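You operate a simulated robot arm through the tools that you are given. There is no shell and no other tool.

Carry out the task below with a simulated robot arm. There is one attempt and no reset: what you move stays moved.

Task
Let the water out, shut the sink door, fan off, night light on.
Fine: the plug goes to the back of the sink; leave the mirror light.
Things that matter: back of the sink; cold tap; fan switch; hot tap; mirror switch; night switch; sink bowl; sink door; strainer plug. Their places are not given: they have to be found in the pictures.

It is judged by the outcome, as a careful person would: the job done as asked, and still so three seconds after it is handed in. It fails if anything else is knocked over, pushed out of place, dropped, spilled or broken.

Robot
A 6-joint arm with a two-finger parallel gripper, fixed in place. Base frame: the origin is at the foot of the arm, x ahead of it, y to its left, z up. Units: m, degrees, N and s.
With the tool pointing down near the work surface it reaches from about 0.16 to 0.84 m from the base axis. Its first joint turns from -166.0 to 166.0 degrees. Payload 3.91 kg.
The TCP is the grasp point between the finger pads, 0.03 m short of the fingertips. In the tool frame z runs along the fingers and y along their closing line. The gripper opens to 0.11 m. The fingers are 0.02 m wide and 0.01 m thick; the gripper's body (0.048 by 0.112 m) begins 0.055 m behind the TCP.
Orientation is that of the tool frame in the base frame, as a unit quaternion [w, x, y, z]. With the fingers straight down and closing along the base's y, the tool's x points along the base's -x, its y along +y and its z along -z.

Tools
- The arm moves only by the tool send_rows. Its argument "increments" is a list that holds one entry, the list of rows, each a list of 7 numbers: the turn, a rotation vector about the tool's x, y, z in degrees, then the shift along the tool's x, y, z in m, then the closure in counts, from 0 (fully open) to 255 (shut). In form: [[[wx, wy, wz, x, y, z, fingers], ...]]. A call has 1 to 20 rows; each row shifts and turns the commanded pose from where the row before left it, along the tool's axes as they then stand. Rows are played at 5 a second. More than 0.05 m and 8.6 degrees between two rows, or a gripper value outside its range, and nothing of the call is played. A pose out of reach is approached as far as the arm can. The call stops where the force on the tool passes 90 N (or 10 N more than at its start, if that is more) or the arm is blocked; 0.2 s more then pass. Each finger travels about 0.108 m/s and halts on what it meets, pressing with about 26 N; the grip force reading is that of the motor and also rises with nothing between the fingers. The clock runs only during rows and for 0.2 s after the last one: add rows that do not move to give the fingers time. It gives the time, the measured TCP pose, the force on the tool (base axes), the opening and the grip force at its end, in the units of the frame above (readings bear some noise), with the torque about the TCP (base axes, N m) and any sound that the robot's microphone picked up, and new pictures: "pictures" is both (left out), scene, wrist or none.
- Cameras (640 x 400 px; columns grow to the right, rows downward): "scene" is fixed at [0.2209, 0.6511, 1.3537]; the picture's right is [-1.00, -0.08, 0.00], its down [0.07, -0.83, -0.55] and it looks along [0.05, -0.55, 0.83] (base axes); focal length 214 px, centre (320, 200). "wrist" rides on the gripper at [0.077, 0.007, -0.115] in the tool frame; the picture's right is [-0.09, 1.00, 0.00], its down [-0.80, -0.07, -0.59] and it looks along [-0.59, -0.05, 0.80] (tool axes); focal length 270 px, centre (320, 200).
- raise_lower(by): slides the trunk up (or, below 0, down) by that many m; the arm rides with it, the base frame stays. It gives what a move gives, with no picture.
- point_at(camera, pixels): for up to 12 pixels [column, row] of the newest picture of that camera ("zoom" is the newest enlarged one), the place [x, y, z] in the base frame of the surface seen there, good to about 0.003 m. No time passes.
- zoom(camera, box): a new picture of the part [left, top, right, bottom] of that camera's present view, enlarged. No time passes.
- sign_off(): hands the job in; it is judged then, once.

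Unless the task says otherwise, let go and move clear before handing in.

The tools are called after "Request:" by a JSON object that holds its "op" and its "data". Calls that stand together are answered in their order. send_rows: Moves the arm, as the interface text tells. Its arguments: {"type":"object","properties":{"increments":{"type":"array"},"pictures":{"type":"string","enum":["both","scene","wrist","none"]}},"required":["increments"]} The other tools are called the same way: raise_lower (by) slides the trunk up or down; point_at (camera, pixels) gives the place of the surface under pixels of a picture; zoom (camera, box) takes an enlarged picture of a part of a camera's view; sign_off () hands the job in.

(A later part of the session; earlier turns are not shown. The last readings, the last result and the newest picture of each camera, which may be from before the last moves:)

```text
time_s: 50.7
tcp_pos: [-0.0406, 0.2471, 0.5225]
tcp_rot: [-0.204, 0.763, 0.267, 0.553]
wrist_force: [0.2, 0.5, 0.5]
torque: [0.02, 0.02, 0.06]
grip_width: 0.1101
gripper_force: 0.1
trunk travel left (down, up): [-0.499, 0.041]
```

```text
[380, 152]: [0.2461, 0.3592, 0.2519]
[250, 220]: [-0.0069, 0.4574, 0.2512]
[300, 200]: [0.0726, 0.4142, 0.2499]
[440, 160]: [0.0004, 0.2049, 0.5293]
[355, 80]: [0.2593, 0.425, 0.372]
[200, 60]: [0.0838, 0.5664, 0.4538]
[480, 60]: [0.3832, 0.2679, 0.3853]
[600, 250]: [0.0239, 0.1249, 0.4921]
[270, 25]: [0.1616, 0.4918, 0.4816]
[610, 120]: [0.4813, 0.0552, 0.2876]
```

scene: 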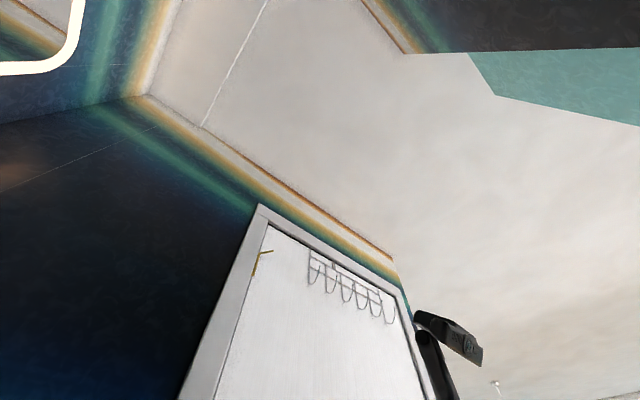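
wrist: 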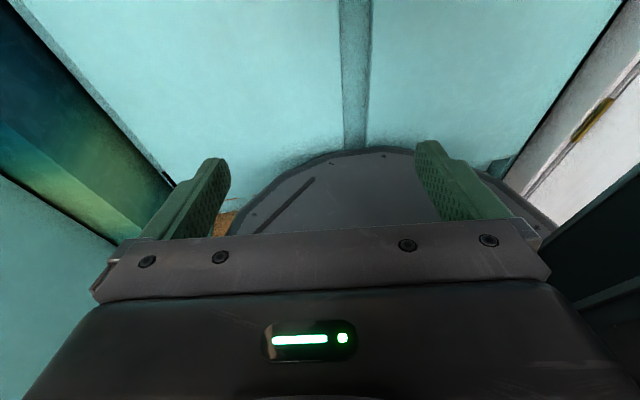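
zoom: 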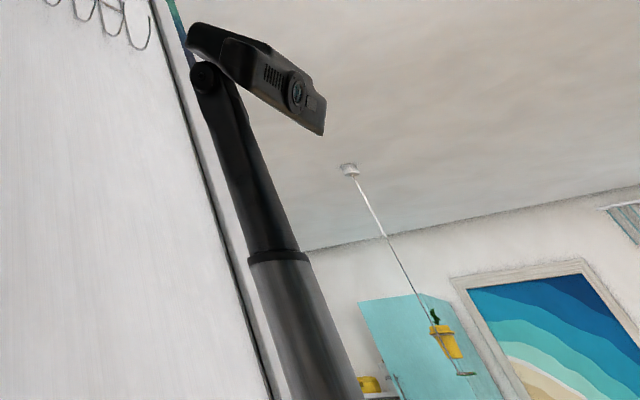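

Everything is steady now: zero force, mast vertical, and both cabinet doors lie flush at v≈0.46, so the sink door is shut. The base has shifted, but commands follow world axes well, so I raise the tool gently up and slightly forward.

Request:
{"op": "send_rows", "data": {"increments": [[[0, 0, 0, 0.0395, -0.0006, 0.0084, 0], [0, 0, 0, 0.0395, -0.0006, 0.0084, 0], [0, 0, 0, 0.0395, -0.0006, 0.0084, 0], [0, 0, 0, 0, 0, 0, 0]]], "pictures": "both"}}

```text
time_s: 51.7
tcp_pos: [0.0105, 0.2877, 0.6268]
tcp_rot: [-0.203, 0.763, 0.257, 0.557]
wrist_force: [-0.2, 0.4, 0.3]
torque: [-0.02, -0.04, -0.05]
grip_width: 0.11
gripper_force: 0.0
trunk travel left (down, up): [-0.499, 0.041]
```

scene: 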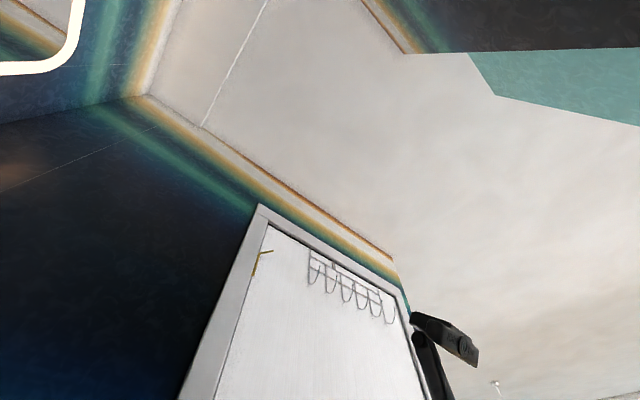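
wrist: 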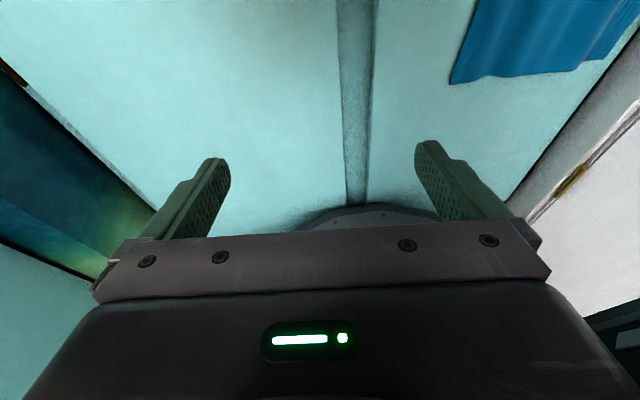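

It follows cleanly. The blue towel on the right-hand door is visible at (545,35), in place. I continue straight up.

Request:
{"op": "send_rows", "data": {"increments": [[[0, 0, 0, 0.0381, -0.0006, -0.0118, 0], [0, 0, 0, 0.0381, -0.0006, -0.0118, 0], [0, 0, 0, 0.0381, -0.0006, -0.0118, 0], [0, 0, 0, 0.0381, -0.0006, -0.0118, 0], [0, 0, 0, 0.0381, -0.0006, -0.0118, 0], [0, 0, 0, 0.0381, -0.0006, -0.0118, 0], [0, 0, 0, 0, 0, 0, 0]]], "pictures": "both"}}

```text
time_s: 52.3
tcp_pos: [-0.004, 0.2719, 0.6746]
tcp_rot: [-0.194, 0.783, 0.27, 0.526]
wrist_force: [0.1, 1.0, -2.6]
torque: [-0.01, -0.22, -0.1]
grip_width: 0.1099
gripper_force: 0.1
trunk travel left (down, up): [-0.499, 0.041]
stopped in row 3: the force on the tool passed its limit at 252 N (the readings are from after the stop); the commanded pose is now the measured one
```

scene: 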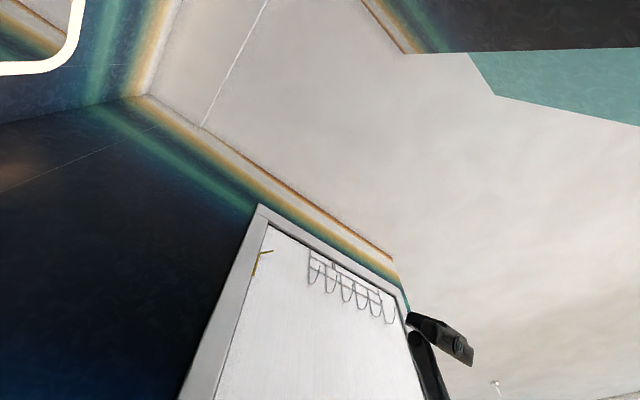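
wrist: 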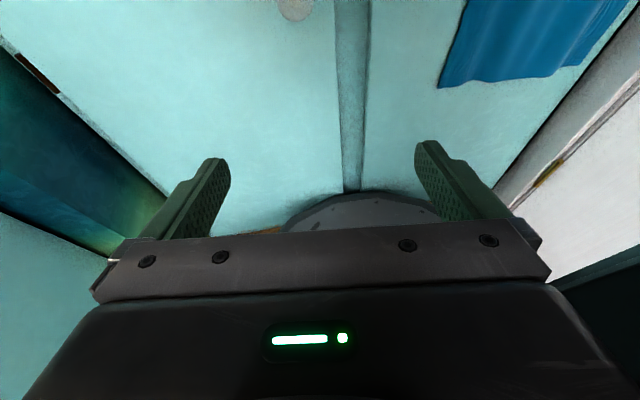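

The gripper met the arm itself above (it sits under the arm's own shoulder). Instead I pivot the tool to point down about the wrist, which moves it out from under the shoulder.

Request:
{"op": "send_rows", "data": {"increments": [[[0, -7.5, 0, -0.0326, 0, -0.002, 0], [0, -7.5, 0, -0.0326, 0, -0.002, 0], [0, -7.5, 0, -0.0326, 0, -0.002, 0], [0, -7.5, 0, -0.0326, 0, -0.002, 0], [0, 0, 0, 0, 0, 0, 0]]], "pictures": "both"}}

```text
time_s: 53.5
tcp_pos: [-0.065, 0.2253, 0.5673]
tcp_rot: [-0.117, 0.892, 0.311, 0.305]
wrist_force: [-0.2, -0.2, -0.6]
torque: [-0.01, -0.03, -0.01]
grip_width: 0.1101
gripper_force: 0.0
trunk travel left (down, up): [-0.499, 0.041]
```

scene: 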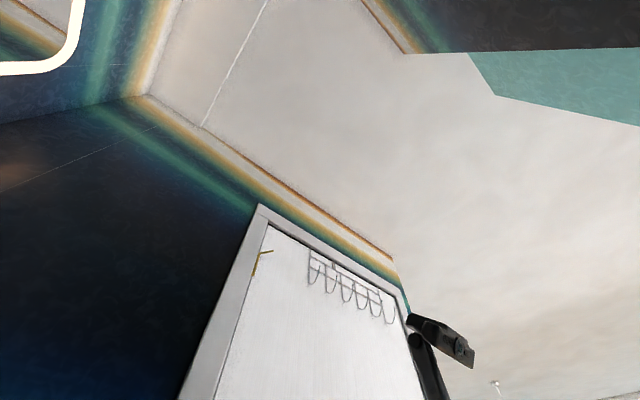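
wrist: 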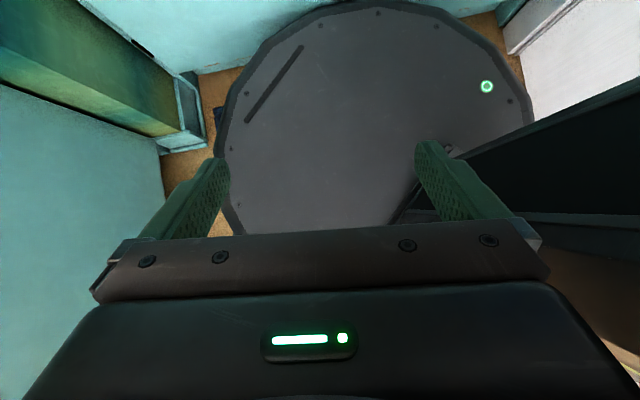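

The pivot works without contact. I measure the base disc's outline here to know exactly where the base now stands.

Request:
{"op": "point_at", "data": {"camera": "wrist", "pixels": [[220, 150], [245, 70], [320, 15], [400, 8], [470, 40], [515, 90], [487, 87], [272, 85], [480, 160], [150, 220], [120, 50], [560, 40]]}}

Request:
{"op": "zoom", "data": {"camera": "wrist", "box": [420, 40, 560, 140]}}

Request:
{"op": "zoom", "data": {"camera": "wrist", "box": [0, 0, 640, 2]}}

```text
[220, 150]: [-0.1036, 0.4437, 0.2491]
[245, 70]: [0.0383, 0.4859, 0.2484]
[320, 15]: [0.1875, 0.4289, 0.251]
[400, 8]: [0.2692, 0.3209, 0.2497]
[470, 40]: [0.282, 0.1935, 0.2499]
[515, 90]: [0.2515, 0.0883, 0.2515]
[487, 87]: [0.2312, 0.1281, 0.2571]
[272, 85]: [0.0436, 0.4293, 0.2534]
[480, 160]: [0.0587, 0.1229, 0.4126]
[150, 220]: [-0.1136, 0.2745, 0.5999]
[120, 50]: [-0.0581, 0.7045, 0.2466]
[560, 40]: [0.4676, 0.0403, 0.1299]
```

```text
4.00 times, centred on (490, 90) of wrist
```

zoom: 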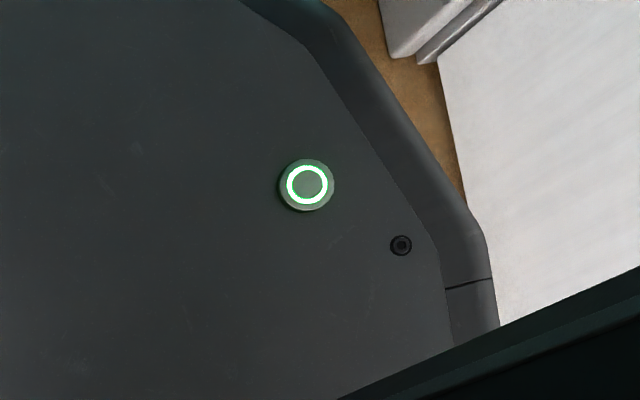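

```text
1.00 times, centred on (320, 1) of wrist (not enlarged: the box is as wide or as high as the picture)
```

zoom: 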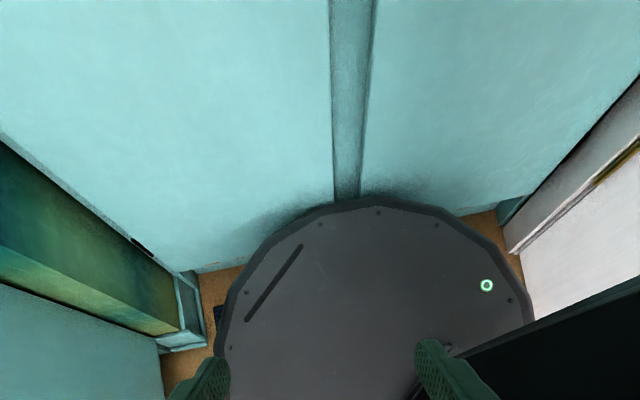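

The base disc is centred at about [0.035,0.236] (radius 0.25), so the arm's axis is now near [-0.03,0.30]. I finish pivoting the tool to point straight down.

Request:
{"op": "send_rows", "data": {"increments": [[[0, -7.6, 0, -0.0326, 0, -0.002, 0], [0, -7.6, 0, -0.0326, 0, -0.002, 0], [0, -7.6, 0, -0.0326, 0, -0.002, 0], [0, -7.6, 0, -0.0326, 0, -0.002, 0], [0, -7.6, 0, -0.0326, 0, -0.002, 0], [0, 0, 0, 0, 0, 0, 0]]], "pictures": "both"}}

```text
time_s: 54.9
tcp_pos: [-0.2182, 0.0915, 0.5161]
tcp_rot: [-0.011, 0.943, 0.332, -0.001]
wrist_force: [-0.9, -0.2, -0.3]
torque: [0.02, -0.05, 0.02]
grip_width: 0.1098
gripper_force: 0.1
out of reach, approached as far as the arm can: row 4, 5
trunk travel left (down, up): [-0.499, 0.041]
```

scene: 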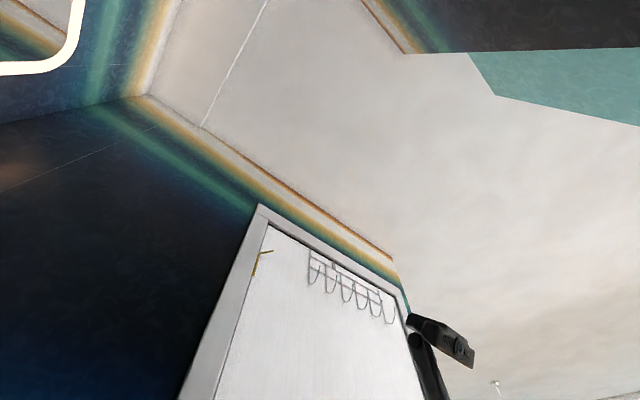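
wrist: 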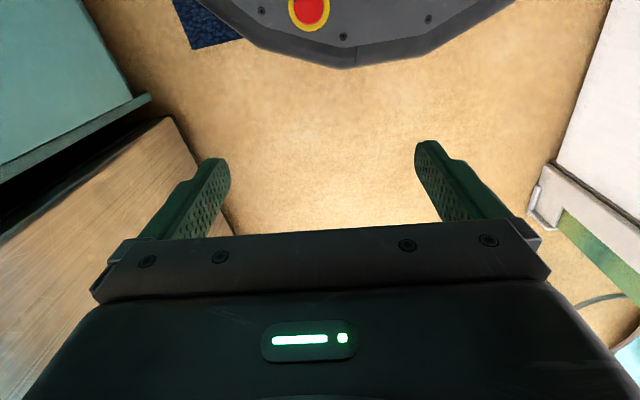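

The tool now points straight down behind the base, in free floor space. I raise it to about z=1.1, well above the counters.

Request:
{"op": "send_rows", "data": {"increments": [[[0, 0, 0, 0, 0, -0.04, 0], [0, 0, 0, 0, 0, -0.04, 0], [0, 0, 0, 0, 0, -0.04, 0], [0, 0, 0, 0, 0, -0.04, 0], [0, 0, 0, 0, 0, -0.04, 0], [0, 0, 0, 0, 0, -0.04, 0], [0, 0, 0, 0, 0, -0.04, 0], [0, 0, 0, 0, 0, 0, 0]]], "pictures": "both"}}

```text
time_s: 56.0
tcp_pos: [-0.185, 0.1222, 0.6819]
tcp_rot: [-0.003, 0.939, 0.344, -0.014]
wrist_force: [-6.3, -1.8, -2.5]
torque: [0.19, -0.69, 0.1]
grip_width: 0.11
gripper_force: 0.0
trunk travel left (down, up): [-0.499, 0.041]
stopped in row 5: the force on the tool passed its limit at 232 N (the readings are from after the stop); the commanded pose is now the measured one
```

scene: 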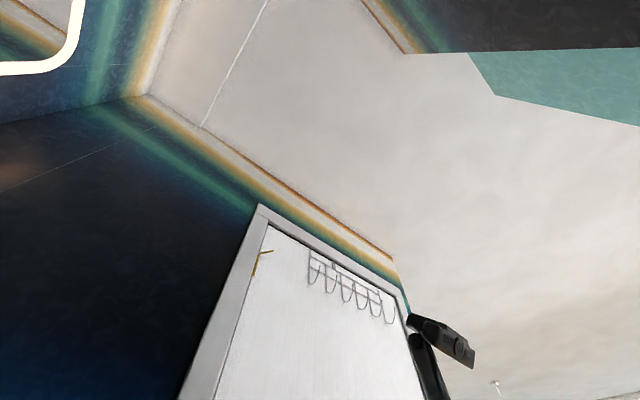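
wrist: 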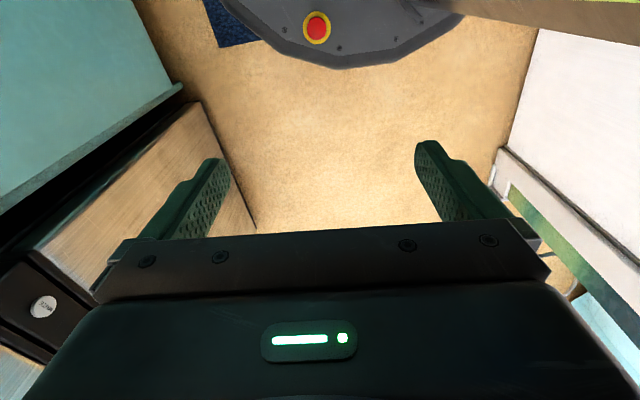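

Something met the gripper again near z=0.68 (probably the arm's own shoulder side facing the camera mount). I move outward from the arm's axis by 0.14 m first, then try rising again.

Request:
{"op": "send_rows", "data": {"increments": [[[0, 0, 0, -0.035, 0, 0, 0], [0, 0, 0, -0.035, 0, 0, 0], [0, 0, 0, -0.035, 0, 0, 0], [0, 0, 0, -0.035, 0, 0, 0], [0, 0, 0, 0, 0, 0, 0]]], "pictures": "wrist"}}

```text
time_s: 57.2
tcp_pos: [-0.2362, 0.0775, 0.6853]
tcp_rot: [0.002, 0.939, 0.344, -0.013]
wrist_force: [0.2, 0.6, -0.7]
torque: [-0.05, 0.02, 0.0]
grip_width: 0.1103
gripper_force: 0.1
out of reach, approached as far as the arm can: row 3, 4
trunk travel left (down, up): [-0.499, 0.041]
```

wrist: 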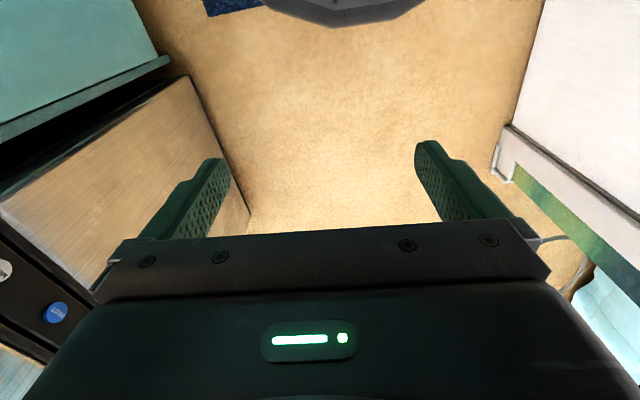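

It could not reach further outward, so the arm is folded backward under itself. I check the scene camera's lower extended view for any arm links visible near the sink side.

Request:
{"op": "zoom", "data": {"camera": "scene", "box": [0, 398, 640, 400]}}

Request:
{"op": "zoom", "data": {"camera": "wrist", "box": [0, 398, 640, 400]}}

Request:
{"op": "zoom", "data": {"camera": "wrist", "box": [0, 0, 640, 2]}}

```text
1.00 times, centred on (320, 399) of scene (not enlarged: the box is as wide or as high as the picture)
```

zoom: 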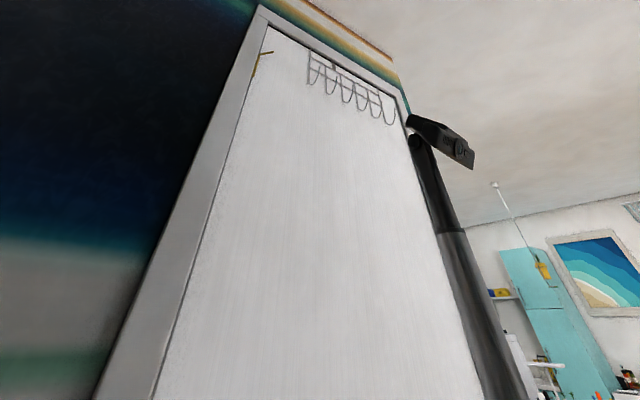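

```text
1.00 times, centred on (320, 399) of wrist (not enlarged: the box is as wide or as high as the picture)
```

zoom: 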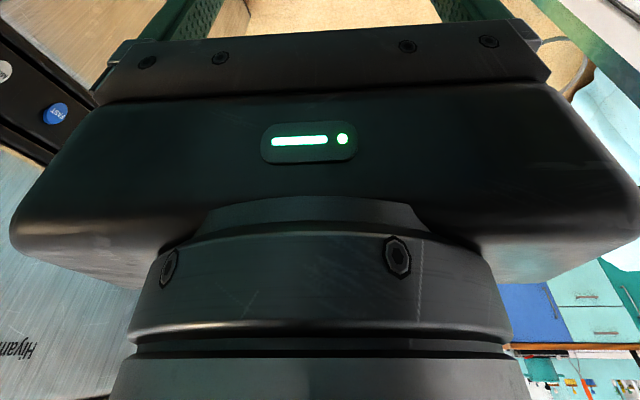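

```text
1.00 times, centred on (320, 1) of wrist (not enlarged: the box is as wide or as high as the picture)
```

zoom: 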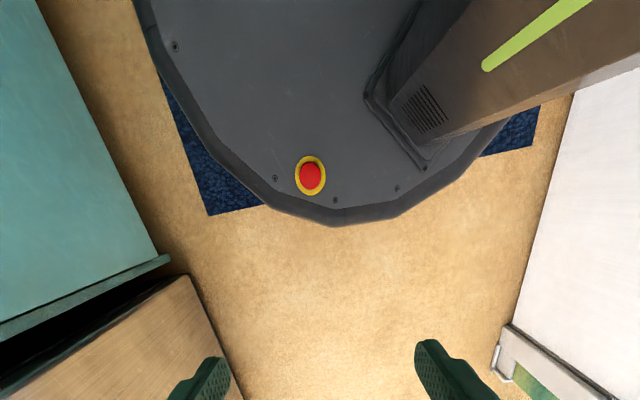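

The arm appears to face the sink but is folded backward; I'd like to bring the tool up behind the shoulder and over. I try rising in small steps from this farther-out position.

Request:
{"op": "send_rows", "data": {"increments": [[[0, 0, 0, 0, 0, -0.02, 0], [0, 0, 0, 0, 0, -0.02, 0], [0, 0, 0, 0, 0, -0.02, 0], [0, 0, 0, 0, 0, -0.02, 0], [0, 0, 0, 0, 0, 0, 0]]], "pictures": "wrist"}}

```text
time_s: 57.7
tcp_pos: [-0.2226, 0.0813, 0.6915]
tcp_rot: [-0.001, 0.937, 0.35, -0.011]
wrist_force: [-0.1, 0.5, 0.0]
torque: [-0.03, 0.0, 0.0]
grip_width: 0.1098
gripper_force: 0.0
out of reach, approached as far as the arm can: row 1, 2
trunk travel left (down, up): [-0.499, 0.041]
stopped in row 2: the arm was blocked; the commanded pose is now the measured one
```

wrist: 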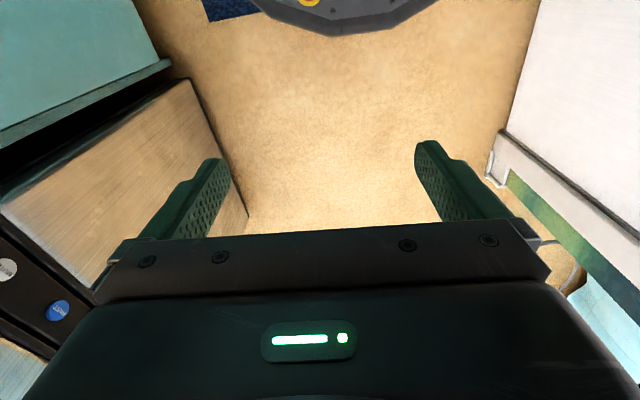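

Rising is "out of reach" here; I suspect the first joint is at its end stop, so I should swing the tool clockwise around the arm's axis (toward −x). I measure the kitchen units on that side first.

Request:
{"op": "point_at", "data": {"camera": "wrist", "pixels": [[60, 40], [165, 65], [100, 160], [185, 90], [245, 210], [55, 310], [5, 270], [30, 350], [500, 130], [490, 180], [580, 40], [560, 240]]}}

Request:
{"op": "zoom", "data": {"camera": "wrist", "box": [0, 0, 2, 400]}}

```text
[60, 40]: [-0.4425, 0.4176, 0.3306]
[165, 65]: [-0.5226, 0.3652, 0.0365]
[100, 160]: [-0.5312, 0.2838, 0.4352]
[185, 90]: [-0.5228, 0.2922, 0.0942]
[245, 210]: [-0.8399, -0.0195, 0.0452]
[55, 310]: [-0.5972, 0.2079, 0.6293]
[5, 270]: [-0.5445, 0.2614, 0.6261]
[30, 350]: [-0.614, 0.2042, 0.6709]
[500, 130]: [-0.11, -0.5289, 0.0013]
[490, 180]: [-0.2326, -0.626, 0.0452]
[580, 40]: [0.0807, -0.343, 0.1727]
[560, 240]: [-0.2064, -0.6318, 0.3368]
```

```text
1.00 times, centred on (1, 200) of wrist (not enlarged: the box is as wide or as high as the picture)
```

zoom: 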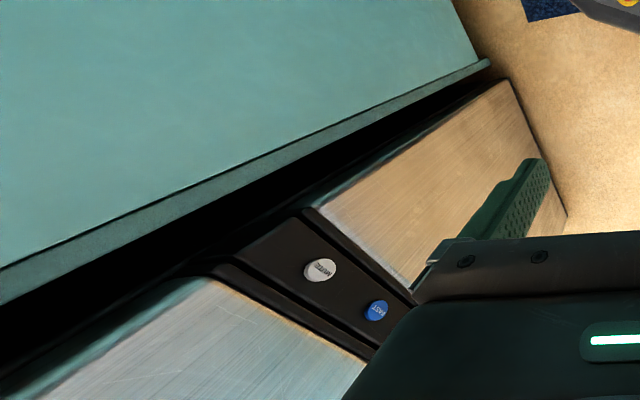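

The units' front is at u≈−0.57, about 0.34 m from the arm's axis, so a swing at radius 0.28 just fits. I test with a 20° clockwise swing around the axis.

Request:
{"op": "send_rows", "data": {"increments": [[[0, 0, 7, 0.004, -0.034, 0, 0], [0, 0, 7, 0.004, -0.034, 0, 0], [0, 0, 7, 0.004, -0.034, 0, 0], [0, 0, 0, 0, 0, 0, 0]]], "pictures": "wrist"}}

```text
time_s: 58.7
tcp_pos: [-0.2699, 0.1723, 0.6924]
tcp_rot: [0.002, 0.985, 0.172, -0.012]
wrist_force: [-0.2, -0.3, -0.2]
torque: [0.03, -0.01, -0.02]
grip_width: 0.1099
gripper_force: 0.0
trunk travel left (down, up): [-0.499, 0.041]
```

wrist: 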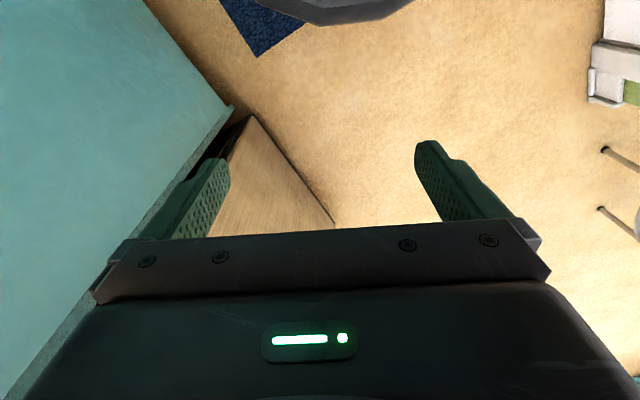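

No limit flagged now. I try rising here in small steps.

Request:
{"op": "send_rows", "data": {"increments": [[[0, 0, 0, 0, 0, -0.03, 0], [0, 0, 0, 0, 0, -0.03, 0], [0, 0, 0, 0, 0, -0.03, 0], [0, 0, 0, 0, 0, 0, 0]]], "pictures": "wrist"}}

```text
time_s: 59.7
tcp_pos: [-0.2699, 0.173, 0.7816]
tcp_rot: [0.003, 0.985, 0.173, -0.011]
wrist_force: [-0.4, 0.1, -0.7]
torque: [0.05, -0.01, -0.04]
grip_width: 0.1099
gripper_force: 0.1
trunk travel left (down, up): [-0.499, 0.041]
```

wrist: 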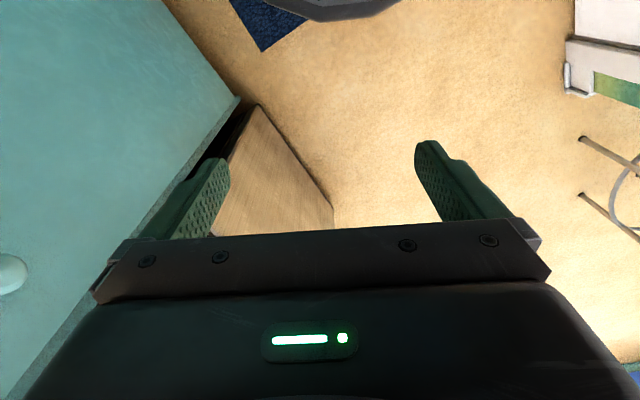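

Rising works cleanly now. I continue up to about z=1.2.

Request:
{"op": "send_rows", "data": {"increments": [[[0, 0, 0, 0, 0, -0.035, 0], [0, 0, 0, 0, 0, -0.035, 0], [0, 0, 0, 0, 0, -0.035, 0], [0, 0, 0, 0, 0, -0.035, 0], [0, 0, 0, 0, 0, -0.035, 0], [0, 0, 0, 0, 0, -0.035, 0], [0, 0, 0, 0, 0, 0, 0]]], "pictures": "wrist"}}

```text
time_s: 61.3
tcp_pos: [-0.2639, 0.1723, 0.9929]
tcp_rot: [0.002, 0.985, 0.172, -0.012]
wrist_force: [0.1, 0.8, -0.1]
torque: [-0.06, 0.0, -0.02]
grip_width: 0.1103
gripper_force: 0.0
trunk travel left (down, up): [-0.499, 0.041]
```

wrist: 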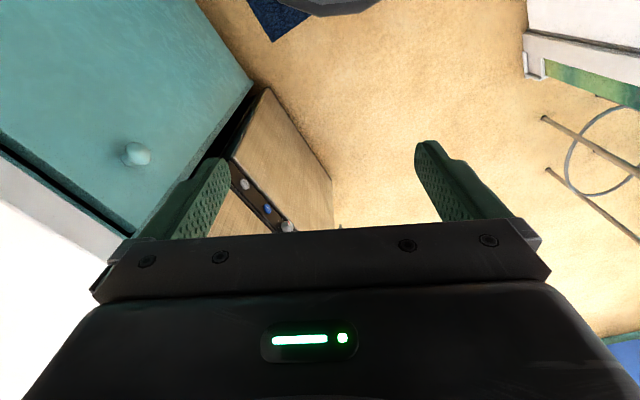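

Clear so far at z=0.99. Before swinging past the left wall's end, I measure the hanging towels' place.

Request:
{"op": "zoom", "data": {"camera": "scene", "box": [638, 0, 640, 400]}}

Request:
{"op": "point_at", "data": {"camera": "zoom", "pixels": [[430, 120], [430, 150], [500, 110], [500, 170], [570, 120], [570, 190], [630, 130], [630, 210], [360, 149], [400, 130]]}}

```text
1.00 times, centred on (639, 200) of scene (not enlarged: the box is as wide or as high as the picture)
```

zoom: 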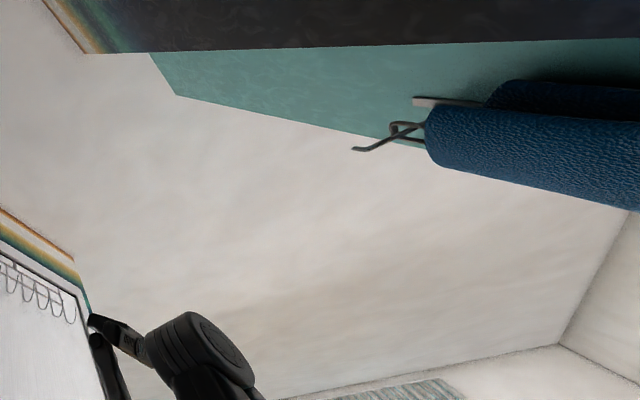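

```text
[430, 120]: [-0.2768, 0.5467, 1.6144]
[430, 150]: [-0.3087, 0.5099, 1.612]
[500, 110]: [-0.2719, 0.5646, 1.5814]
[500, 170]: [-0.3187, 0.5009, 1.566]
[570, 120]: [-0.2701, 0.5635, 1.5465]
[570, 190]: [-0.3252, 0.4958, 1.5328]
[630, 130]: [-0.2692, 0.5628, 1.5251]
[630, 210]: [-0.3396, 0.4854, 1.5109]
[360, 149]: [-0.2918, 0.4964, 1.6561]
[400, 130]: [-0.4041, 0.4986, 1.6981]
```

The towels hang at u≈−0.58; the arm's elbow is now visible at zoom (205,345). I measure the elbow.

Request:
{"op": "point_at", "data": {"camera": "zoom", "pixels": [[205, 340], [230, 370], [160, 340], [190, 385], [110, 330], [115, 370], [250, 385]]}}

Request:
{"op": "zoom", "data": {"camera": "scene", "box": [320, 398, 640, 400]}}

```text
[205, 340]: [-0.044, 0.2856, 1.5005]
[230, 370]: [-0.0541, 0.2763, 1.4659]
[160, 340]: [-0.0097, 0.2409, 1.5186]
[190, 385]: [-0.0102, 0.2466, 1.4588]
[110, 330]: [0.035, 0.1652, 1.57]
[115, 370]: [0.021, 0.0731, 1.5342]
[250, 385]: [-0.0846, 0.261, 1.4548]
```

```text
2.00 times, centred on (480, 399) of scene
```

zoom: 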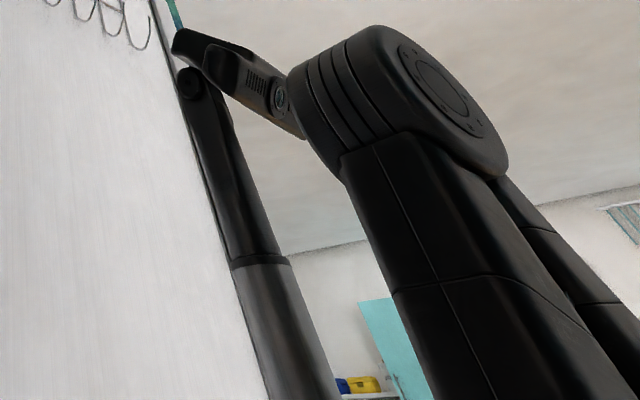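

The elbow is right above the arm's axis, a healthy posture, with shoulder near z≈1.07. I swing clockwise around the axis at small radius past the towels, watching.

Request:
{"op": "send_rows", "data": {"increments": [[[0, 0, 7.5, 0.0054, -0.0335, 0, 0], [0, 0, 7.5, 0.0054, -0.0325, 0, 0], [0, 0, 7.5, 0.0054, -0.0315, 0, 0], [0, 0, 7.5, 0.0054, -0.0305, 0, 0], [0, 0, 7.5, 0.003, -0.0295, 0, 0], [0, 0, 0, 0, 0, 0, 0]]], "pictures": "wrist"}}

```text
time_s: 62.7
tcp_pos: [-0.2547, 0.3307, 0.9902]
tcp_rot: [0.005, 0.988, -0.154, -0.011]
wrist_force: [0.5, 1.0, 0.1]
torque: [-0.05, 0.04, -0.01]
grip_width: 0.1099
gripper_force: 0.1
trunk travel left (down, up): [-0.499, 0.041]
```

wrist: 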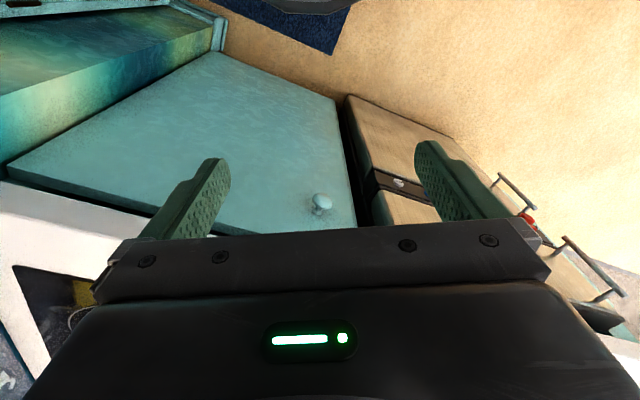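

Good, on the circle at radius 0.22 (az 171°). I continue past the towels.

Request:
{"op": "send_rows", "data": {"increments": [[[0, 0, 7.5, -0.002, -0.0288, 0, 0], [0, 0, 7.5, -0.002, -0.0288, 0, 0], [0, 0, 7.5, -0.002, -0.0288, 0, 0], [0, 0, 7.5, -0.002, -0.0288, 0, 0], [0, 0, 7.5, -0.002, -0.0288, 0, 0], [0, 0, 7.5, -0.002, -0.0288, 0, 0], [0, 0, 7.5, -0.002, -0.0288, 0, 0], [0, 0, 7.5, -0.002, -0.0288, 0, 0], [0, 0, 0, 0, 0, 0, 0]]], "pictures": "both"}}

```text
time_s: 64.7
tcp_pos: [-0.112, 0.4996, 0.9862]
tcp_rot: [0.011, 0.778, -0.628, -0.007]
wrist_force: [0.4, -0.5, -0.1]
torque: [-0.02, 0.07, 0.01]
grip_width: 0.1096
gripper_force: 0.1
trunk travel left (down, up): [-0.499, 0.041]
```

scene: 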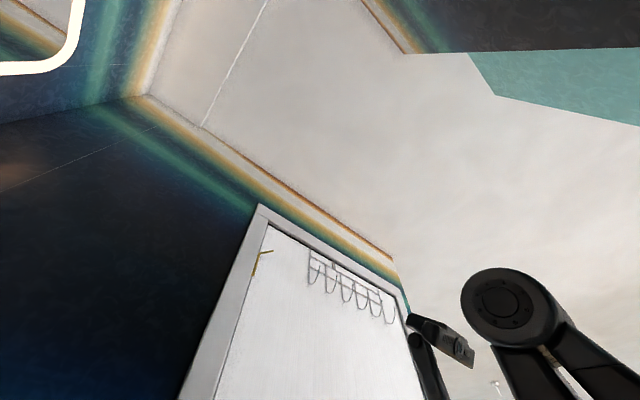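
wrist: 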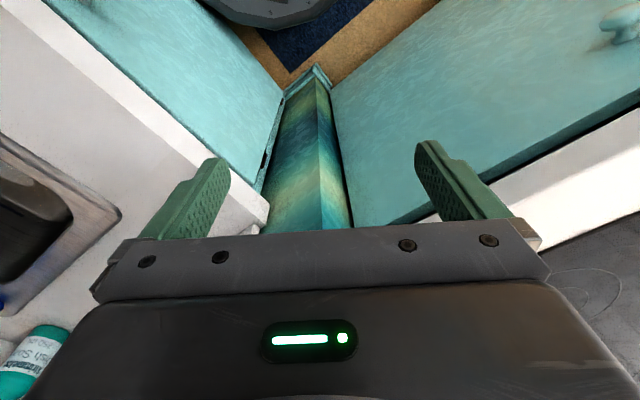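

Past the towels without contact; the sink is now at the left of the view. I continue to face the sink.

Request:
{"op": "send_rows", "data": {"increments": [[[0, 0, 7.5, -0.002, -0.0288, 0, 0], [0, 0, 7.5, -0.002, -0.0288, 0, 0], [0, 0, 7.5, -0.002, -0.0288, 0, 0], [0, 0, 7.5, -0.002, -0.0288, 0, 0], [0, 0, 7.5, -0.002, -0.0288, 0, 0], [0, 0, 7.5, -0.002, -0.0288, 0, 0], [0, 0, 7.5, -0.002, -0.0288, 0, 0], [0, 0, 7.5, -0.002, -0.0288, 0, 0], [0, 0, 0, 0, 0, 0, 0]]], "pictures": "both"}}

```text
time_s: 66.7
tcp_pos: [0.1059, 0.4629, 0.9814]
tcp_rot: [-0.012, -0.362, 0.932, 0.0]
wrist_force: [-1.0, 0.0, -0.4]
torque: [-0.02, -0.07, 0.03]
grip_width: 0.1102
gripper_force: 0.0
trunk travel left (down, up): [-0.499, 0.041]
```

scene: 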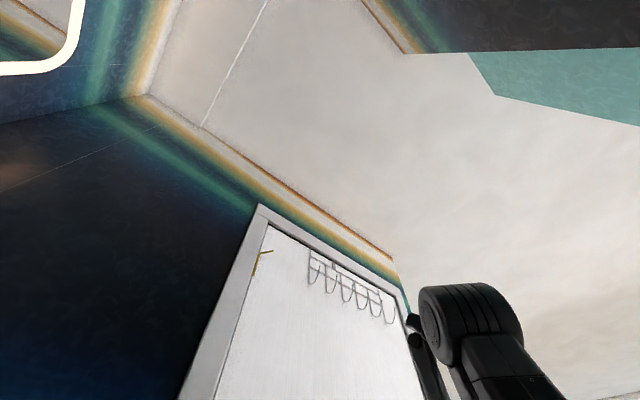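
wrist: 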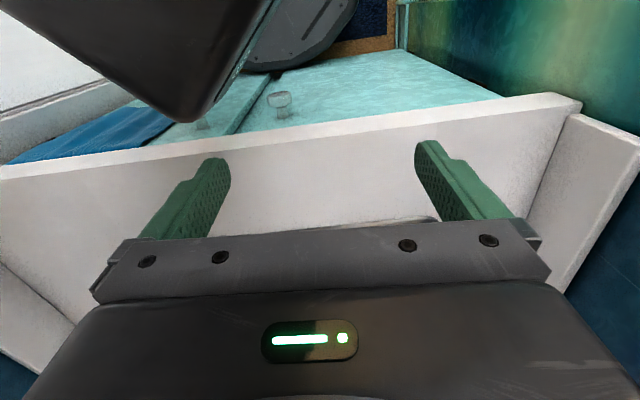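

I'm back in a healthy pose over the sink front. The view shows both cabinet doors with knobs at (283,100) and (203,125) and the towel in place; I zoom to verify the left door is really flush.

Request:
{"op": "zoom", "data": {"camera": "wrist", "box": [150, 40, 530, 180]}}

Request:
{"op": "point_at", "data": {"camera": "wrist", "pixels": [[283, 98], [300, 110], [350, 70], [400, 60], [470, 85], [250, 115], [230, 120], [205, 125], [380, 90], [440, 75]]}}

```text
1.68 times, centred on (340, 110) of wrist
```

zoom: 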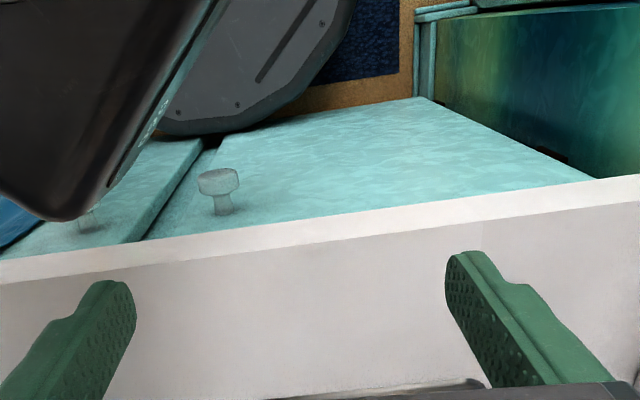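

```text
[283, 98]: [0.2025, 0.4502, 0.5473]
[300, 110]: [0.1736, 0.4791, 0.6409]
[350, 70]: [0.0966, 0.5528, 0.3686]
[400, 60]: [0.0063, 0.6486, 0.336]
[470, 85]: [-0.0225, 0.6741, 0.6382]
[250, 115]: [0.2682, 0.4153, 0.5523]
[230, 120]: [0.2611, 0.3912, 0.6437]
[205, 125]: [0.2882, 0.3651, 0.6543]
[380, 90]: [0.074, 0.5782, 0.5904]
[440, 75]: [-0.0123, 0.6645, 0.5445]
```

The left door is flush (all its points at v≈0.461, same as the right door), so the sink door is shut. Now for the plug: the spout hangs right above it, so I'll approach tilted from the right; first I roll the gripper ~87° so the fingers close front-to-back.

Request:
{"op": "send_rows", "data": {"increments": [[[0, 0, 7.3, 0, 0, -0.005, 0], [0, 0, 7.3, 0, 0, -0.005, 0], [0, 0, 7.3, 0, 0, -0.005, 0], [0, 0, 7.3, 0, 0, -0.005, 0], [0, 0, 7.3, 0, 0, -0.005, 0], [0, 0, 7.3, 0, 0, -0.005, 0], [0, 0, 0, 0, 0, 0, 0]]], "pictures": "wrist"}}

```text
time_s: 68.3
tcp_pos: [0.1057, 0.4627, 1.0114]
tcp_rot: [-0.01, 0.012, 1.0, -0.004]
wrist_force: [0.6, -0.2, 0.1]
torque: [0.03, 0.07, 0.01]
grip_width: 0.1098
gripper_force: 0.1
trunk travel left (down, up): [-0.499, 0.041]
```

wrist: 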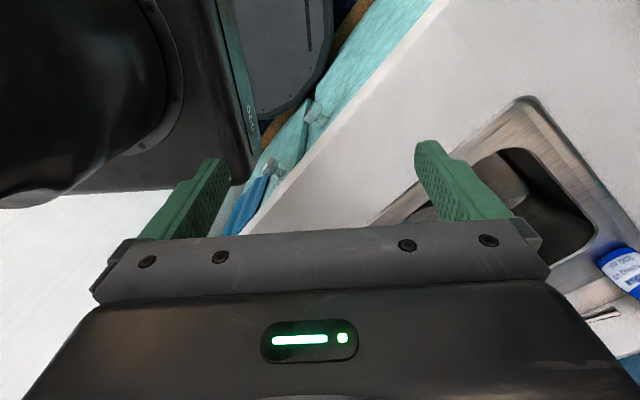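

The roll is fine. I move 14 cm toward the sink, then finish the roll.

Request:
{"op": "send_rows", "data": {"increments": [[[0, 0, 0, -0.02, 0.02, -0.005, 0], [0, 0, 0, -0.02, 0.02, -0.005, 0], [0, 0, 0, -0.02, 0.02, -0.005, 0], [0, 0, 0, -0.02, 0.02, -0.005, 0], [0, 0, 0, -0.02, 0.02, -0.005, 0], [0, 0, 7.3, 0, 0, 0, 0], [0, 0, 7.3, 0, 0, 0, 0], [0, 0, 7.3, 0, 0, 0, 0], [0, 0, 7.3, 0, 0, 0, 0], [0, 0, 7.3, 0, 0, 0, 0], [0, 0, 7.3, 0, 0, 0, 0], [0, 0, 0, 0, 0, 0, 0]]], "pictures": "both"}}

```text
time_s: 70.9
tcp_pos: [0.2069, 0.5607, 1.0328]
tcp_rot: [-0.009, 0.385, 0.923, -0.008]
wrist_force: [0.9, -0.9, -0.1]
torque: [0.01, 0.06, -0.01]
grip_width: 0.1099
gripper_force: 0.1
trunk travel left (down, up): [-0.499, 0.041]
```

scene: 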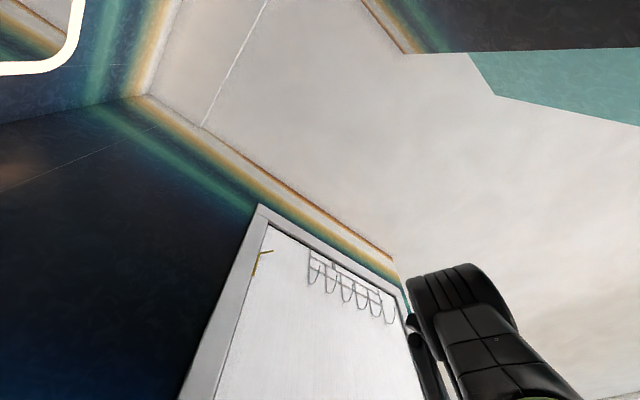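
wrist: 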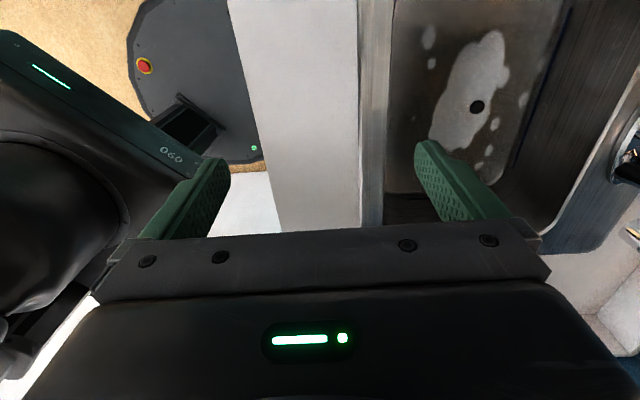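

The roll is complete and the plug knob is visible at (477,107). Now I tilt the tool 30° (wrist toward the right) and shift right, keeping clear of the spout.

Request:
{"op": "send_rows", "data": {"increments": [[[0, 7.5, 0, 0, 0, 0, 0], [0, 7.5, 0, 0, 0, 0, 0], [0, 7.5, 0, 0, 0, 0, 0], [0, 7.5, 0, 0, 0, 0, 0], [0, 0, 0, -0.0381, 0, -0.022, 0], [0, 0, 0, -0.0381, 0, -0.022, 0], [0, 0, 0, -0.0381, 0, -0.022, 0], [0, 0, 0, -0.0381, 0, -0.022, 0], [0, 0, 0, -0.0381, 0, -0.022, 0], [0, 0, 0, 0, 0, 0, 0]]], "pictures": "wrist"}}

```text
time_s: 73.1
tcp_pos: [0.3637, 0.4054, 1.0311]
tcp_rot: [-0.248, 0.373, 0.889, 0.091]
wrist_force: [0.0, 0.6, 0.1]
torque: [-0.04, 0.02, 0.0]
grip_width: 0.11
gripper_force: 0.1
trunk travel left (down, up): [-0.499, 0.041]
```

wrist: 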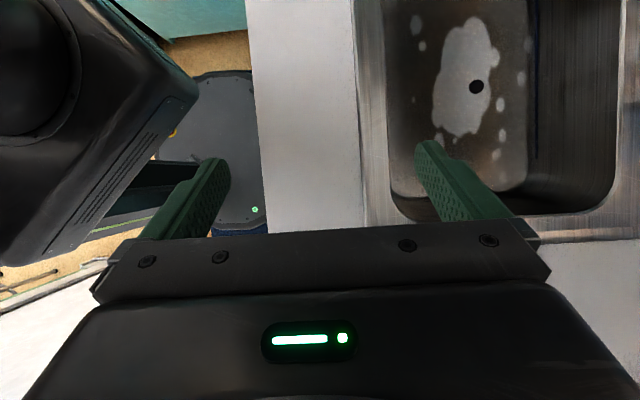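

On target (u=−0.03, v=0.54). I measure the plug, bowl edges and rim from this view.

Request:
{"op": "point_at", "data": {"camera": "wrist", "pixels": [[477, 87], [484, 87], [470, 87], [477, 93], [455, 100], [505, 100], [390, 100], [615, 100], [600, 205], [380, 100], [630, 100], [620, 215]]}}

Request:
{"op": "zoom", "data": {"camera": "wrist", "box": [430, 60, 530, 120]}}

Request:
{"op": "zoom", "data": {"camera": "wrist", "box": [638, 0, 640, 400]}}

```text
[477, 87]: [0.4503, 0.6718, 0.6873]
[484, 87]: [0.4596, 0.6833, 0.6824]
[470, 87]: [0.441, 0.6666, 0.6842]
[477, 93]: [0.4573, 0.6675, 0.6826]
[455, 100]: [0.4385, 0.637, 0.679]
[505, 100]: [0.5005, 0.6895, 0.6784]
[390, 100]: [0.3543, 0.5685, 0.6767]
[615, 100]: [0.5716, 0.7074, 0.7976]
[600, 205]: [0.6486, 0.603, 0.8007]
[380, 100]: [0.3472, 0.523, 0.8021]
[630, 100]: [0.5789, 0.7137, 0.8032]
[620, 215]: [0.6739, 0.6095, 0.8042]
```

```text
6.40 times, centred on (480, 90) of wrist
```

zoom: 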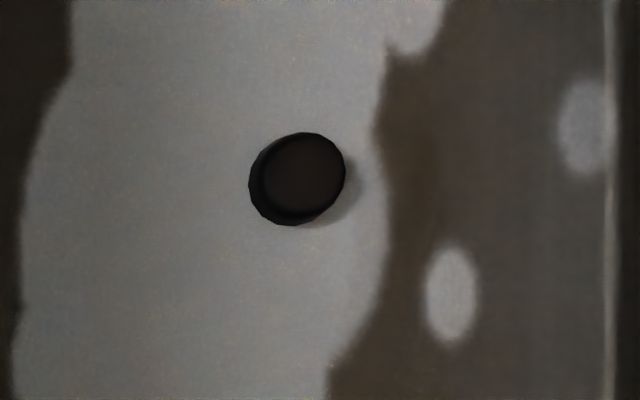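

```text
1.00 times, centred on (639, 200) of wrist (not enlarged: the box is as wide or as high as the picture)
```

zoom: 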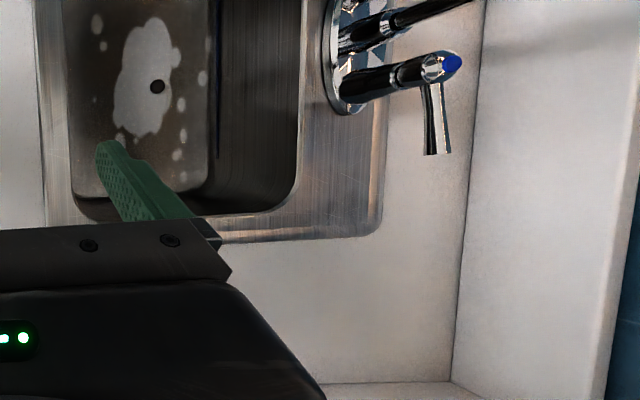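

The view beyond the frame shows the steel back ledge right of the tap plate, free of clutter at zoom (345,175). I measure that ledge, tap plate and tap handle.

Request:
{"op": "point_at", "data": {"camera": "zoom", "pixels": [[340, 170], [302, 150], [380, 170], [345, 215], [345, 125], [350, 100], [436, 150], [440, 90], [420, 200], [470, 250], [290, 200], [385, 225]]}}

```text
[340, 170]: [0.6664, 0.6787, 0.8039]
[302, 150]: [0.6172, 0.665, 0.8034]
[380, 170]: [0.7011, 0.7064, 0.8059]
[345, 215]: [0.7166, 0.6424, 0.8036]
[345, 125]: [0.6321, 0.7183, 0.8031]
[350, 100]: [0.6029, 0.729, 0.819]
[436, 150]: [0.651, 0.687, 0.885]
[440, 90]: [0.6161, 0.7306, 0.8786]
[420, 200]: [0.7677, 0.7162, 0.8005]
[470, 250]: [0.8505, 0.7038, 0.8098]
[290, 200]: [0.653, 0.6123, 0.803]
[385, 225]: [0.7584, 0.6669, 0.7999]
```

The back ledge spans v≈0.907–0.995 with a free spot around u≈+0.02. Before choosing the tilt side, I check where my forearm lies relative to the spout and left wall.

Request:
{"op": "zoom", "data": {"camera": "scene", "box": [0, 398, 640, 400]}}

Request:
{"op": "zoom", "data": {"camera": "scene", "box": [320, 398, 640, 400]}}

```text
1.00 times, centred on (320, 399) of scene (not enlarged: the box is as wide or as high as the picture)
```

zoom: 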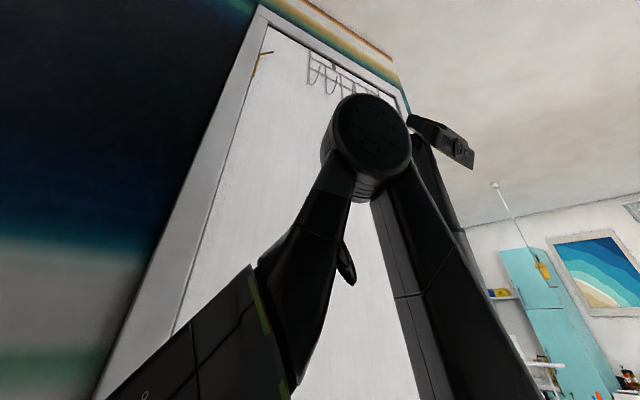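

```text
2.00 times, centred on (480, 399) of scene
```

zoom: 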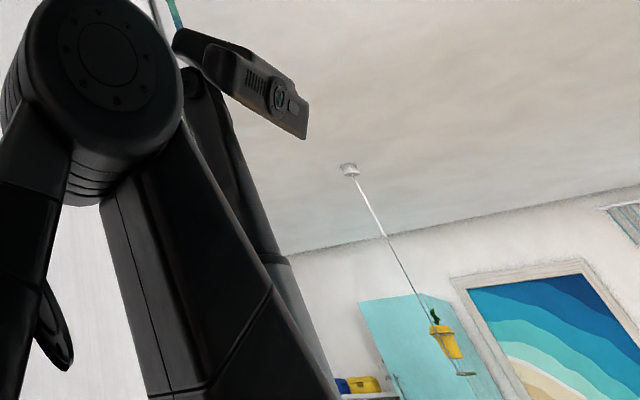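

The scene's lower view shows elbow at (370,140), forearm down to (220,340). I measure points on it.

Request:
{"op": "zoom", "data": {"camera": "scene", "box": [0, 398, 640, 400]}}

Request:
{"op": "point_at", "data": {"camera": "zoom", "pixels": [[372, 130], [330, 215], [300, 270], [320, 300], [260, 310], [220, 330], [180, 370], [240, 380], [420, 230], [450, 320], [290, 380], [345, 262]]}}

```text
1.00 times, centred on (320, 399) of scene (not enlarged: the box is as wide or as high as the picture)
```

zoom: 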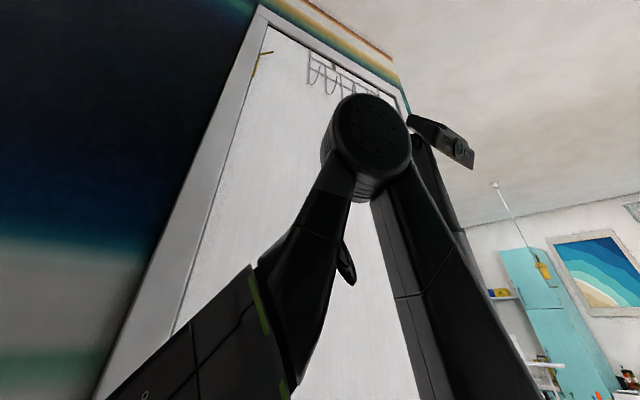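

```text
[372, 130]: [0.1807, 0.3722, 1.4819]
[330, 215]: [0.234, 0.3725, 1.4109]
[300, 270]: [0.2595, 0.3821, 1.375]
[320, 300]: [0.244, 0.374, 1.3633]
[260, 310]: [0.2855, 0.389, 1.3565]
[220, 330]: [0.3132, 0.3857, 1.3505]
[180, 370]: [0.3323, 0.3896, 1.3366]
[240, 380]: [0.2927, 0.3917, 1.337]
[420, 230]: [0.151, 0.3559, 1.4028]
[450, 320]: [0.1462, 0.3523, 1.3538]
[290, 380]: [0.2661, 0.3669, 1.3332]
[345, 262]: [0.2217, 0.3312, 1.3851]
```

Forearm lies ~0.13 m left of the wrist, so a tilt the other way (wrist to the left) keeps everything clear of the spout. I re-tilt by −52° here.

Request:
{"op": "send_rows", "data": {"increments": [[[0, -7.5, 0, 0, 0, 0, 0], [0, -7.5, 0, 0, 0, 0, 0], [0, -7.5, 0, 0, 0, 0, 0], [0, -7.5, 0, 0, 0, 0, 0], [0, -7.5, 0, 0, 0, 0, 0], [0, -7.5, 0, 0, 0, 0, 0], [0, -7.5, 0, 0, 0, 0, 0], [0, 0, 0, 0, 0, 0, 0]]], "pictures": "wrist"}}

```text
time_s: 74.9
tcp_pos: [0.3623, 0.4053, 1.0318]
tcp_rot: [0.172, 0.376, 0.907, -0.083]
wrist_force: [0.0, 0.7, 0.4]
torque: [0.04, 0.01, -0.03]
grip_width: 0.1098
gripper_force: 0.0
trunk travel left (down, up): [-0.499, 0.041]
```

wrist: 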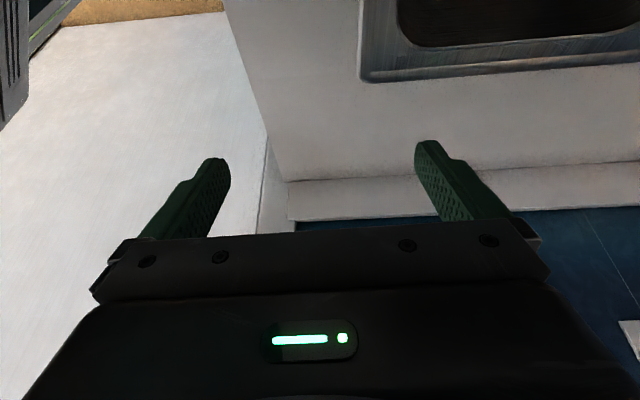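

Tilt is now 22° with the wrist to the left. I move left to u≈−0.19, forward to v≈0.64, lower to z≈0.88, and narrow the fingers to ~6.5 cm.

Request:
{"op": "send_rows", "data": {"increments": [[[0, 0, 0, 0.0371, 0, -0.015, 100], [0, 0, 0, 0.0371, 0, -0.015, 100], [0, 0, 0, 0.0371, 0, -0.015, 100], [0, 0, 0, 0.0371, 0, -0.015, 100], [0, 0, 0, 0, 0.0333, 0, 100], [0, 0, 0, 0, 0.0333, 0, 100], [0, 0, 0, 0, 0.0333, 0, 100], [0, 0, 0, 0.014, 0, 0.0348, 100], [0, 0, 0, 0.014, 0, 0.0348, 100], [0, 0, 0, 0.014, 0, 0.0348, 100], [0, 0, 0, 0, 0, 0, 100]]], "pictures": "wrist"}}

```text
time_s: 77.3
tcp_pos: [0.3196, 0.5847, 0.9146]
tcp_rot: [0.172, 0.376, 0.907, -0.083]
wrist_force: [1.6, -0.2, 0.5]
torque: [0.04, 0.04, -0.02]
grip_width: 0.0669
gripper_force: 0.0
trunk travel left (down, up): [-0.499, 0.041]
```

wrist: 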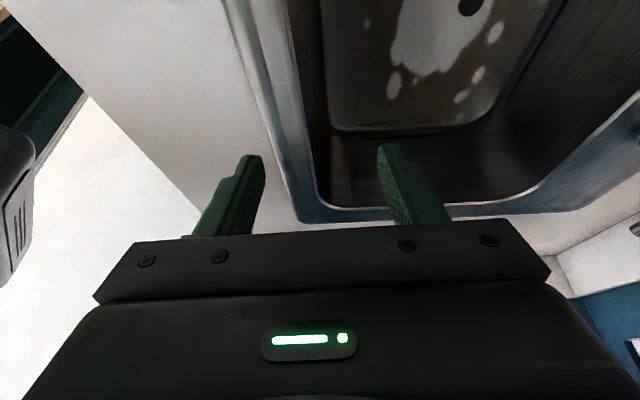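

On course: plug knob at (470,5), fingers clear. I go forward to v≈0.793 while descending to z≈0.79, staying left of the spout.

Request:
{"op": "send_rows", "data": {"increments": [[[0, 0, 0, 0.015, 0.02, 0.037, 100], [0, 0, 0, 0.0112, 0.0335, 0.0278, 100], [0, 0, 0, 0.0112, 0.0335, 0.0278, 100], [0, 0, 0, 0.008, 0.0335, 0.0195, 100], [0, 0, 0, 0, 0.033, 0, 100], [0, 0, 0, 0, 0, 0, 100]]], "pictures": "wrist"}}

```text
time_s: 78.7
tcp_pos: [0.4261, 0.6923, 0.7906]
tcp_rot: [0.171, 0.375, 0.907, -0.083]
wrist_force: [0.3, -0.4, 0.5]
torque: [0.0, 0.02, 0.01]
grip_width: 0.0669
gripper_force: 0.0
trunk travel left (down, up): [-0.499, 0.041]
```

wrist: 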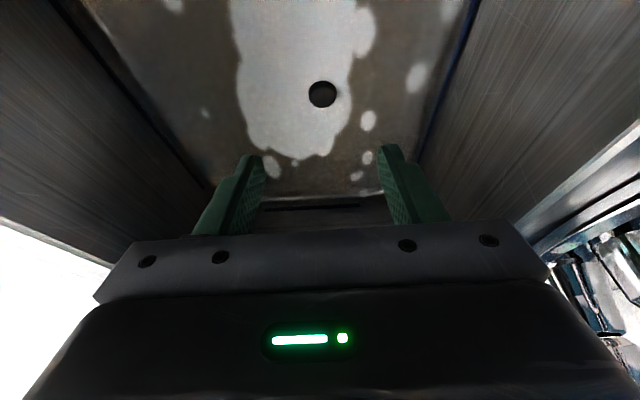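

Beautifully centred: the knob at (322,93) lies midway between the fingers. I measure it exactly.

Request:
{"op": "point_at", "data": {"camera": "wrist", "pixels": [[322, 90], [311, 93], [334, 93], [322, 83], [322, 104], [322, 115], [350, 120]]}}

Request:
{"op": "zoom", "data": {"camera": "wrist", "box": [270, 60, 380, 130]}}

```text
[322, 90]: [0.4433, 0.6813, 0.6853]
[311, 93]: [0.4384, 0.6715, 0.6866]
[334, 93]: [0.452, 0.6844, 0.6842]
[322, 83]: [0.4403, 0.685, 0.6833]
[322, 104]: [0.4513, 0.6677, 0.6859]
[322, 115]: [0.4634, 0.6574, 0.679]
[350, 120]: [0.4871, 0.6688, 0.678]
```

```text
5.71 times, centred on (325, 95) of wrist
```

zoom: 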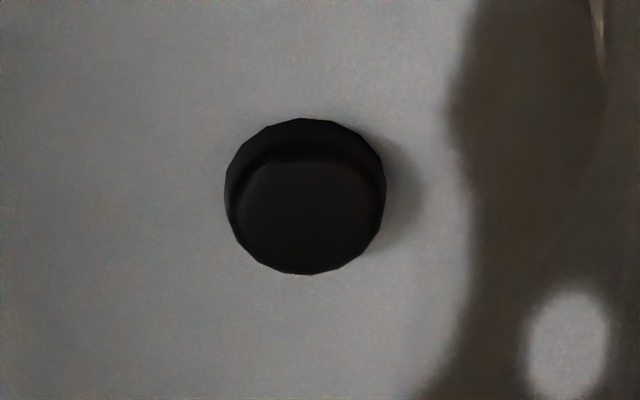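

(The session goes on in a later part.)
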